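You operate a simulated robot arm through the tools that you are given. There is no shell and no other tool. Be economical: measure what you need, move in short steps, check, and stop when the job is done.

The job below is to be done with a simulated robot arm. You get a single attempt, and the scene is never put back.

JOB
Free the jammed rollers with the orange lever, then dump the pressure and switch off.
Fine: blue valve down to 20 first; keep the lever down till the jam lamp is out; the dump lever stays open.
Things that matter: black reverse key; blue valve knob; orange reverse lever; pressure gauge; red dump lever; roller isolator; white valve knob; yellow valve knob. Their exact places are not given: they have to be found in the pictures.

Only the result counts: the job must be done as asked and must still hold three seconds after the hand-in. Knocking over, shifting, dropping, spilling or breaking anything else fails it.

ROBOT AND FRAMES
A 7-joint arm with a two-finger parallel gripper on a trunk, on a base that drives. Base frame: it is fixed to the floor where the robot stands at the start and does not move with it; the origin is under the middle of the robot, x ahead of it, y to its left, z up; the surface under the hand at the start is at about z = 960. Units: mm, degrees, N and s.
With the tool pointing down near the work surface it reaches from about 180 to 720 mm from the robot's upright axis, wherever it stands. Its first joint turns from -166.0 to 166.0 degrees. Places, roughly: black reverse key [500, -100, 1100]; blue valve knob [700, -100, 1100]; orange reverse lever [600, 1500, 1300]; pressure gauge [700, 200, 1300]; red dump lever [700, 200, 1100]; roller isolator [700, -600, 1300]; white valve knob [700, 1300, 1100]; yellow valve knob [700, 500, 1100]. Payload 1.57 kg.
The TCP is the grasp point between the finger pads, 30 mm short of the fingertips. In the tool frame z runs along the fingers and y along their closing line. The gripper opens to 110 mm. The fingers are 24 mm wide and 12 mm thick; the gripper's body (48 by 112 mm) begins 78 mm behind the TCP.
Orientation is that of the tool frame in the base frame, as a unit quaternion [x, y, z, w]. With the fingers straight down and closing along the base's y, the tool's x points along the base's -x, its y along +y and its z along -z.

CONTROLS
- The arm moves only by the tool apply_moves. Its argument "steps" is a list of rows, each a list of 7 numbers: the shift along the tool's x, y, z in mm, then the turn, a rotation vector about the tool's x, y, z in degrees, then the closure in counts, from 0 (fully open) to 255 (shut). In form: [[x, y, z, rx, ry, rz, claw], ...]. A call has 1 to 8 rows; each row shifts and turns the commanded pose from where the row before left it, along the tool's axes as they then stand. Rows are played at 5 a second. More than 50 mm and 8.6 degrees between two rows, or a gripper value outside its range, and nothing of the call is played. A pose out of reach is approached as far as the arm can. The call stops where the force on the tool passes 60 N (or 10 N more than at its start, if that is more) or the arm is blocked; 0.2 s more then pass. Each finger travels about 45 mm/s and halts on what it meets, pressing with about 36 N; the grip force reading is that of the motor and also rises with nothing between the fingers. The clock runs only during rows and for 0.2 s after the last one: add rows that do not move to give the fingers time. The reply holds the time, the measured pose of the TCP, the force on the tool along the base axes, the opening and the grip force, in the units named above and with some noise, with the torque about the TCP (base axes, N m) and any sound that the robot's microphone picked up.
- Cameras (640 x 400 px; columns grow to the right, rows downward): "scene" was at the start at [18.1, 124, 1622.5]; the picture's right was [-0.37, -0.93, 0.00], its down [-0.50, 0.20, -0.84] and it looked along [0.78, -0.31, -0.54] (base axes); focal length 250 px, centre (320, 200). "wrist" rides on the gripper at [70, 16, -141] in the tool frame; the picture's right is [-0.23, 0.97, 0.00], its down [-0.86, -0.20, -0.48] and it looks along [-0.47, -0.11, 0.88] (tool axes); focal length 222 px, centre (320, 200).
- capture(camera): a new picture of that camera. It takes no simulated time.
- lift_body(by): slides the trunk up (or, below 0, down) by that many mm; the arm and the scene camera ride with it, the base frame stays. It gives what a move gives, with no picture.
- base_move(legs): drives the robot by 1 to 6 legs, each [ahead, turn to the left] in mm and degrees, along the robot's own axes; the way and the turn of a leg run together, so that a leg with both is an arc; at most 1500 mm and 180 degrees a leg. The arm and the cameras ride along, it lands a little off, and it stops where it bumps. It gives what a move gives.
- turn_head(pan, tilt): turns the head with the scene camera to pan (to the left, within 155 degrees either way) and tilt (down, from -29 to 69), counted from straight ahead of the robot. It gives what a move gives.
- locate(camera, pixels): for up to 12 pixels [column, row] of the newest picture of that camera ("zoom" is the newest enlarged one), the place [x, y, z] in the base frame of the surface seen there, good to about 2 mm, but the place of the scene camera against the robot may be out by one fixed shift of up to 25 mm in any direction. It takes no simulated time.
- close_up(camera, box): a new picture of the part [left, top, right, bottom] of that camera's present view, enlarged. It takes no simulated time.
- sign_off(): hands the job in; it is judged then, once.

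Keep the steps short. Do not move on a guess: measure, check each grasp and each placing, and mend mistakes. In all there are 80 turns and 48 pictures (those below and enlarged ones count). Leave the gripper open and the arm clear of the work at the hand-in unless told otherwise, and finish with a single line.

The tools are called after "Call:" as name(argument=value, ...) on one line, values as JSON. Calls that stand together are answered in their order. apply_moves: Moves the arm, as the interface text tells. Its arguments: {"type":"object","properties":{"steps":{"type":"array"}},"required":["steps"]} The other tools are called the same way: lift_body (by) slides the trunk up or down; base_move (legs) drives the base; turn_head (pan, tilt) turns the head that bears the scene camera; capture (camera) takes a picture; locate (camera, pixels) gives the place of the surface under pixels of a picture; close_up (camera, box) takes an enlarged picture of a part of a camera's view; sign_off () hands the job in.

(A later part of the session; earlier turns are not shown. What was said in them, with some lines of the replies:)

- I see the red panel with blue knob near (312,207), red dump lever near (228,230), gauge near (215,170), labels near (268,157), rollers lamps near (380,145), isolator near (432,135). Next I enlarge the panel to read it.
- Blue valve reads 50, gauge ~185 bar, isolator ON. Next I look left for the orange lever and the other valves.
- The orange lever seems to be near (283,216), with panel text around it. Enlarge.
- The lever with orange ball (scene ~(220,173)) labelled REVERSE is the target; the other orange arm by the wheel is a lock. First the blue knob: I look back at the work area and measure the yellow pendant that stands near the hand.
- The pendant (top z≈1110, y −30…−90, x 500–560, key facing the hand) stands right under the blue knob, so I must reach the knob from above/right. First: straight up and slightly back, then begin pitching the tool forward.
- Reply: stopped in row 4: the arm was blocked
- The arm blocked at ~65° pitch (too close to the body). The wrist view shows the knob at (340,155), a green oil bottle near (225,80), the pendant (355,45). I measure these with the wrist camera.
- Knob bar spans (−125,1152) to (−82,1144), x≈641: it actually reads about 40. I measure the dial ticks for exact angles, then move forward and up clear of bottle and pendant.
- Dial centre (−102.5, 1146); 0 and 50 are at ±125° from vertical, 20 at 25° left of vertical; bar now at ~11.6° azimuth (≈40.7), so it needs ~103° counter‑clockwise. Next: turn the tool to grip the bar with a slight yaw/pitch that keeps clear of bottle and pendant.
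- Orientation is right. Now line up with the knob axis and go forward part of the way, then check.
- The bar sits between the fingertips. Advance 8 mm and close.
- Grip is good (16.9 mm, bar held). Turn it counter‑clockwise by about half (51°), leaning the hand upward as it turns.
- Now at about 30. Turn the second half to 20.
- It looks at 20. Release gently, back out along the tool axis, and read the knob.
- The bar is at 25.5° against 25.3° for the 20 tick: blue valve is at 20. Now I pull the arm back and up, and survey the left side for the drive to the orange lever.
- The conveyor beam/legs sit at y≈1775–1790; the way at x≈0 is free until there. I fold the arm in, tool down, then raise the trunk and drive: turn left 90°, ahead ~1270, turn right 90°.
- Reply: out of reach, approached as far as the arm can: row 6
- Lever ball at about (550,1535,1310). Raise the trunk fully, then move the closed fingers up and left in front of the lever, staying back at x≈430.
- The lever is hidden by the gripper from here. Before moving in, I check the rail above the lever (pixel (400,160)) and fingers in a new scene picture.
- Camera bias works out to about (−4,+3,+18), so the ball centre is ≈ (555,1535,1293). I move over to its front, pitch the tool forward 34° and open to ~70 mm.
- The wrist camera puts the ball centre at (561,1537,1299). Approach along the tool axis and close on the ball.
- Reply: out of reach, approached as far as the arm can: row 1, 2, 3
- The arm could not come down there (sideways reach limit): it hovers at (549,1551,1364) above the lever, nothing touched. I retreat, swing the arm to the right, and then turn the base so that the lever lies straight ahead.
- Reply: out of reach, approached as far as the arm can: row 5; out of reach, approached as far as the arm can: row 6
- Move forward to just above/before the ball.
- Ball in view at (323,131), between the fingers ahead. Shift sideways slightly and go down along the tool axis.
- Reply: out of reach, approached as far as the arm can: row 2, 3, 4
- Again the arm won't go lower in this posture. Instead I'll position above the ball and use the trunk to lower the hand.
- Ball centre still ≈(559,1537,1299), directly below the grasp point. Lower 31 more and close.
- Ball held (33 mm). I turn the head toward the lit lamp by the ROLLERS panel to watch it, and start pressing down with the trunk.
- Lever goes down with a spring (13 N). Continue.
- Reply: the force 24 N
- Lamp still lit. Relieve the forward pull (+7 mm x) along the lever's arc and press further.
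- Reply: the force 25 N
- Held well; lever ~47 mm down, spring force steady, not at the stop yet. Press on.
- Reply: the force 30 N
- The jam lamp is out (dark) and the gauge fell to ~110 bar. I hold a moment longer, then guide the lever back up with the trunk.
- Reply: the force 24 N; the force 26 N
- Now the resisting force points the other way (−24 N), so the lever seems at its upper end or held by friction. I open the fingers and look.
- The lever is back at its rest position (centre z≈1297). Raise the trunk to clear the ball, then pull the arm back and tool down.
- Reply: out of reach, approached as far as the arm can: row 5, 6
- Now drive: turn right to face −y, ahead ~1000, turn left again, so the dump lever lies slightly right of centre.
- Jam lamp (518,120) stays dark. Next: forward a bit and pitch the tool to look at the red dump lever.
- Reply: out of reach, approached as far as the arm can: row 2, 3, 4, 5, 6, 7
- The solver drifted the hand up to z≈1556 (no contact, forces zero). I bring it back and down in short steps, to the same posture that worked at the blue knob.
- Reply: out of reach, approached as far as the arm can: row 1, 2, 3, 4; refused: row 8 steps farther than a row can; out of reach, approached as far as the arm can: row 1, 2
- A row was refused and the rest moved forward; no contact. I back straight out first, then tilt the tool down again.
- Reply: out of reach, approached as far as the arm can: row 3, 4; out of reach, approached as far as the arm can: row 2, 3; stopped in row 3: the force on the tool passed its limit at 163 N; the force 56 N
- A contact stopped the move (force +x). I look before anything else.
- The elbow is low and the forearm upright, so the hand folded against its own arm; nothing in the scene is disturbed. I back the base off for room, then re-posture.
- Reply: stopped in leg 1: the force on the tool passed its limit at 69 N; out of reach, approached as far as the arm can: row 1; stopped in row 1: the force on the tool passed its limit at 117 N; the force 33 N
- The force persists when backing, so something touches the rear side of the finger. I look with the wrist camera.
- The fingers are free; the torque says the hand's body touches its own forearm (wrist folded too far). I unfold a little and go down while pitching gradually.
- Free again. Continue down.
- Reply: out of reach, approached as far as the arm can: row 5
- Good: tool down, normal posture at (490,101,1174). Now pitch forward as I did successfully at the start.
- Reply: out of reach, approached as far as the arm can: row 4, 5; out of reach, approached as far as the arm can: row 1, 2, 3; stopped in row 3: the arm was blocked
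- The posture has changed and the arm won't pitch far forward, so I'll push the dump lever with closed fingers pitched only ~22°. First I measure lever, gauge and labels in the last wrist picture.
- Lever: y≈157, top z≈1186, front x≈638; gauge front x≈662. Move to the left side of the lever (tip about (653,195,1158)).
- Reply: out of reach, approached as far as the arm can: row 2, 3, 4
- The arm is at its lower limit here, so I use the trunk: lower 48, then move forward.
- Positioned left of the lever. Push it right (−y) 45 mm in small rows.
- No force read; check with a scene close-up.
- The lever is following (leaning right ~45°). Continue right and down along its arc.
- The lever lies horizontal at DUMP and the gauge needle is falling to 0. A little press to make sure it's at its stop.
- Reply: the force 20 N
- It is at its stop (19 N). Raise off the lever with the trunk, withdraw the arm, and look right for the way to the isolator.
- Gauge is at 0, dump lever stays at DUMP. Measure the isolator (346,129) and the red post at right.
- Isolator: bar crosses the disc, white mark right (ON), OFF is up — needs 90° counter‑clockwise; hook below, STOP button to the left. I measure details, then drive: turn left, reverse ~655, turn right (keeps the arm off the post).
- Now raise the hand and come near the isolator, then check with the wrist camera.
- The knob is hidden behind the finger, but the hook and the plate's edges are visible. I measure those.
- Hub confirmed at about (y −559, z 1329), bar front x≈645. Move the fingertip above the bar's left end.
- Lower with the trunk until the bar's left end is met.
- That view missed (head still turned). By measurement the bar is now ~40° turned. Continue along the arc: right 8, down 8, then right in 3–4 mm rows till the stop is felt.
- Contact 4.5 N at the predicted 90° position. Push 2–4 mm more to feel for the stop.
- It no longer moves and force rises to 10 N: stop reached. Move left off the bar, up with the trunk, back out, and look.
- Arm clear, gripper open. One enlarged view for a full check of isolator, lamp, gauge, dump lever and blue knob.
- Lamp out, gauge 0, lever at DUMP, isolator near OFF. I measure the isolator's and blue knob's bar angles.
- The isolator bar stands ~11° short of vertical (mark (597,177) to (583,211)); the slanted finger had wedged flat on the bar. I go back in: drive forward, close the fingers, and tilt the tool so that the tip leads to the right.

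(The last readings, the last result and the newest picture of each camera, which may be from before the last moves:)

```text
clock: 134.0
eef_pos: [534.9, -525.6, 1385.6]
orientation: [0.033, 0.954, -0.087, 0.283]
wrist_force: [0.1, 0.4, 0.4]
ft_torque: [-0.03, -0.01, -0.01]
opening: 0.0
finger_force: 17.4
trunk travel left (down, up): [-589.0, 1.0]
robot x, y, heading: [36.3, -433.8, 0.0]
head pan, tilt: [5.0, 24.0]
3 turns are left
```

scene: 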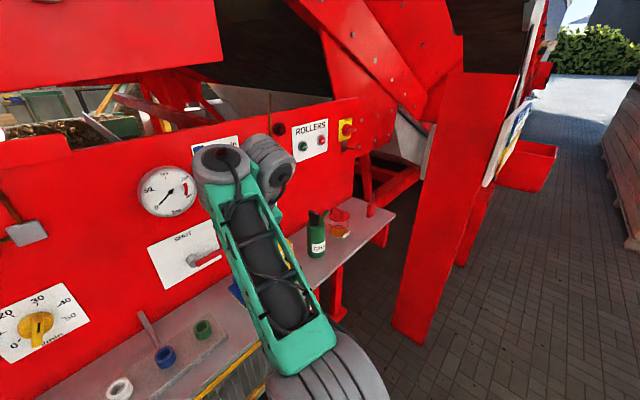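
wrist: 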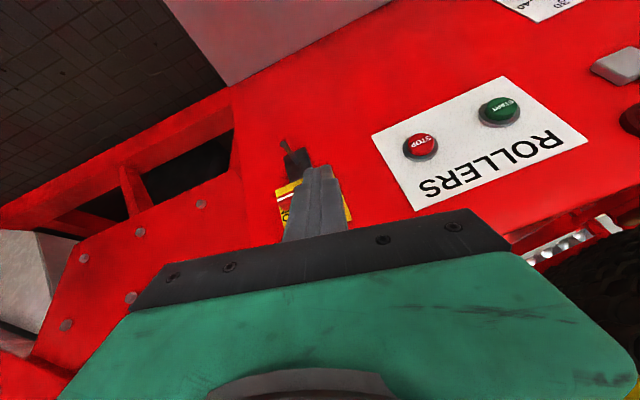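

Tool now leans right. Move in left of the bar, lower by the trunk beside its lower end, and push right in small rows.

Call:
apply_moves(steps=[[-39.2, 9.5, 24.3, 0, 0, 0, 255], [-39.2, 9.5, 24.3, 0, 0, 0, 255], [0, 0, 0, 0, 0, 0, 255]])

Call:
lift_body(by=-57)

Call:
apply_moves(steps=[[-0.08, -5.9, 1.1, 0, 0, 0, 255], [-0.08, -5.9, 1.1, 0, 0, 0, 255], [-0.05, -3.9, 0.7, 0, 0, 0, 255], [0, 0, 0, 0, 0, 0, 255]])

Call:
apply_moves(steps=[[-0.03, -2, 0.37, 0, 0, 0, 255], [0, 0, 0, 0, 0, 0, 255]])

Call:
apply_moves(steps=[[-0.03, -2, 0.37, 0, 0, 0, 255], [0, 0, 0, 0, 0, 0, 255]])

Call:
apply_moves(steps=[[-0.03, -2, 0.37, 0, 0, 0, 255], [0, 0, 0, 0, 0, 0, 255]])

Call:
apply_moves(steps=[[-0.03, -2, 0.37, 0, 0, 0, 255], [0, 0, 0, 0, 0, 0, 255]])

```text
clock: 134.8
eef_pos: [630.0, -515.2, 1388.8]
orientation: [0.034, 0.954, -0.086, 0.285]
wrist_force: [-0.6, -0.1, 0.2]
ft_torque: [-0.01, -0.02, 0.0]
opening: 0.3
finger_force: 20.5
trunk travel left (down, up): [-589.0, 1.0]
robot x, y, heading: [33.1, -432.5, -0.1]
head pan, tilt: [5.0, 24.0]
```

```text
clock: 135.8
eef_pos: [630.1, -516.7, 1330.4]
orientation: [0.033, 0.954, -0.086, 0.285]
wrist_force: [0.0, -0.5, 0.4]
ft_torque: [0.0, 0.0, 0.0]
opening: 0.1
finger_force: 21.0
trunk travel left (down, up): [-532.0, 58.0]
robot x, y, heading: [37.3, -429.9, -0.1]
head pan, tilt: [5.0, 24.0]
```

```text
clock: 136.8
eef_pos: [629.7, -533.3, 1331.0]
orientation: [0.032, 0.954, -0.086, 0.284]
wrist_force: [0.6, 0.3, 0.3]
ft_torque: [0.02, -0.01, 0.01]
opening: 0.0
finger_force: 21.6
trunk travel left (down, up): [-532.0, 58.0]
robot x, y, heading: [36.4, -432.4, -0.2]
head pan, tilt: [5.0, 24.0]
```

```text
clock: 137.4
eef_pos: [630.3, -534.3, 1330.9]
orientation: [0.033, 0.954, -0.087, 0.284]
wrist_force: [-0.5, 0.6, -0.1]
ft_torque: [0.02, -0.02, -0.01]
opening: 0.2
finger_force: 21.1
trunk travel left (down, up): [-532.0, 58.0]
robot x, y, heading: [35.5, -431.9, -0.3]
head pan, tilt: [5.0, 24.0]
```

```text
clock: 138.0
eef_pos: [629.8, -535.9, 1330.6]
orientation: [0.034, 0.954, -0.087, 0.284]
wrist_force: [-0.5, -0.2, -0.9]
ft_torque: [-0.02, 0.0, -0.04]
opening: 0.1
finger_force: 21.4
trunk travel left (down, up): [-532.0, 58.0]
robot x, y, heading: [36.3, -431.4, 0.1]
head pan, tilt: [5.0, 24.0]
```

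```text
clock: 138.6
eef_pos: [630.0, -536.8, 1330.9]
orientation: [0.034, 0.954, -0.087, 0.284]
wrist_force: [0.7, 1.1, 0.1]
ft_torque: [0.06, 0.03, 0.08]
opening: 0.1
finger_force: 21.6
trunk travel left (down, up): [-532.0, 58.0]
robot x, y, heading: [36.0, -432.1, 0.3]
head pan, tilt: [5.0, 24.0]
```

```text
clock: 139.2
eef_pos: [630.3, -540.4, 1330.1]
orientation: [0.033, 0.955, -0.086, 0.282]
wrist_force: [-1.6, 5.3, -3.2]
ft_torque: [0.13, 0.13, 0.08]
opening: 0.1
finger_force: 21.3
trunk travel left (down, up): [-532.0, 58.0]
robot x, y, heading: [36.5, -434.3, -0.3]
head pan, tilt: [5.0, 24.0]
2 turns are left
```

Contact again with ~5 N and the bar moving. I push ~4.5 mm more in small steps, then leave by the same way (left, up, back), open, and check.

Call:
apply_moves(steps=[[-0.03, -2, 0.37, 0, 0, 0, 255], [0, 0, 0, 0, 0, 0, 255]])

Call:
apply_moves(steps=[[-0.03, -1.3, 0.24, 0, 0, 0, 255], [0, 0, 0, 0, 0, 0, 255]])

Call:
apply_moves(steps=[[-0.03, -1.3, 0.24, 0, 0, 0, 255], [0, 0, 0, 0, 0, 0, 255], [0, 0, 0, 0, 0, 0, 255]])

Call:
apply_moves(steps=[[0.1, 9.8, -1.9, 0, 0, 0, 255], [0.1, 9.8, -1.9, 0, 0, 0, 255], [0, 0, 0, 0, 0, 0, 255]])

Call:
lift_body(by=57)

Call:
apply_moves(steps=[[39.2, -4, -24.3, 0, 0, 0, 255], [39.2, -4, -24.3, 0, 0, 0, 200], [39, -4, -24, 0, 0, 0, 100], [20, 0, -12, 0, 0, 0, 0], [0, 0, 0, 0, 0, 0, 0], [0, 0, 0, 0, 0, 0, 0], [0, 0, 0, 0, 0, 0, 0]])

Call:
base_move(legs=[[-200, 0]])

Call:
close_up(camera="scene", box=[380, 160, 480, 230])

```text
clock: 139.8
eef_pos: [629.8, -539.9, 1331.5]
orientation: [0.032, 0.955, -0.088, 0.283]
wrist_force: [-0.8, 16.0, -4.1]
ft_torque: [0.31, 0.11, 0.33]
opening: 0.0
finger_force: 21.2
trunk travel left (down, up): [-532.0, 58.0]
robot x, y, heading: [35.1, -435.5, 0.1]
head pan, tilt: [5.0, 24.0]
```

```text
clock: 140.4
eef_pos: [630.9, -539.8, 1330.3]
orientation: [0.033, 0.954, -0.088, 0.284]
wrist_force: [1.8, 24.4, -3.9]
ft_torque: [0.51, 0.08, 0.54]
opening: 0.0
finger_force: 21.2
trunk travel left (down, up): [-532.0, 58.0]
robot x, y, heading: [39.1, -434.3, -0.1]
head pan, tilt: [5.0, 24.0]
```

```text
clock: 141.2
eef_pos: [630.7, -539.7, 1330.1]
orientation: [0.031, 0.955, -0.087, 0.283]
wrist_force: [0.8, 33.4, -5.4]
ft_torque: [0.7, 0.05, 0.72]
opening: 0.2
finger_force: 21.8
trunk travel left (down, up): [-532.0, 58.0]
robot x, y, heading: [34.5, -432.0, 0.3]
head pan, tilt: [5.0, 24.0]
```

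```text
clock: 142.0
eef_pos: [628.8, -526.9, 1333.6]
orientation: [0.033, 0.954, -0.087, 0.285]
wrist_force: [0.2, 0.1, 0.3]
ft_torque: [0.0, -0.02, 0.0]
opening: 0.2
finger_force: 21.3
trunk travel left (down, up): [-532.0, 58.0]
robot x, y, heading: [31.9, -437.0, -0.1]
head pan, tilt: [5.0, 24.0]
```

```text
clock: 143.0
eef_pos: [629.7, -525.4, 1388.3]
orientation: [0.033, 0.954, -0.086, 0.284]
wrist_force: [0.5, 0.0, -0.3]
ft_torque: [0.04, 0.0, -0.01]
opening: 0.0
finger_force: 21.3
trunk travel left (down, up): [-589.0, 1.0]
robot x, y, heading: [35.5, -438.7, -0.0]
head pan, tilt: [5.0, 24.0]
```

```text
clock: 144.6
eef_pos: [467.7, -520.1, 1382.3]
orientation: [0.033, 0.954, -0.087, 0.284]
wrist_force: [-0.7, 0.4, -0.3]
ft_torque: [0.0, 0.02, -0.04]
opening: 110.1
finger_force: 0.0
trunk travel left (down, up): [-589.0, 1.0]
robot x, y, heading: [34.6, -431.1, -0.0]
head pan, tilt: [5.0, 24.0]
```

```text
clock: 146.1
eef_pos: [269.1, -520.8, 1381.7]
orientation: [0.033, 0.954, -0.086, 0.284]
wrist_force: [-0.3, -0.5, -0.2]
ft_torque: [0.02, -0.02, -0.03]
opening: 110.0
finger_force: 0.0
trunk travel left (down, up): [-589.0, 1.0]
robot x, y, heading: [-161.3, -433.0, -0.3]
head pan, tilt: [5.0, 24.0]
```

```text
5.71 times, centred on (430, 195) of scene
1 turns are left
```

zoom: 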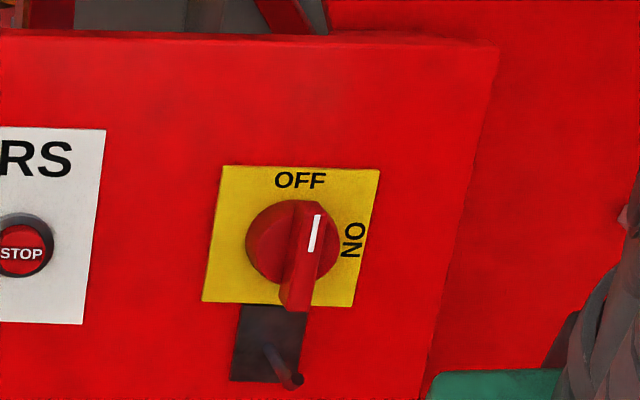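

The bar is now parallel to the plate's edges and its mark points to OFF. It held at a hard stop with 33 N on it. The gripper is open and the arm is clear, so I hand the job in.

Call:
sign_off()

```text
The job is handed in.
```

Handed in: blue valve set to 20, orange lever held down until the jam lamp went out, red dump lever left open with the gauge at 0, and roller isolator at OFF.
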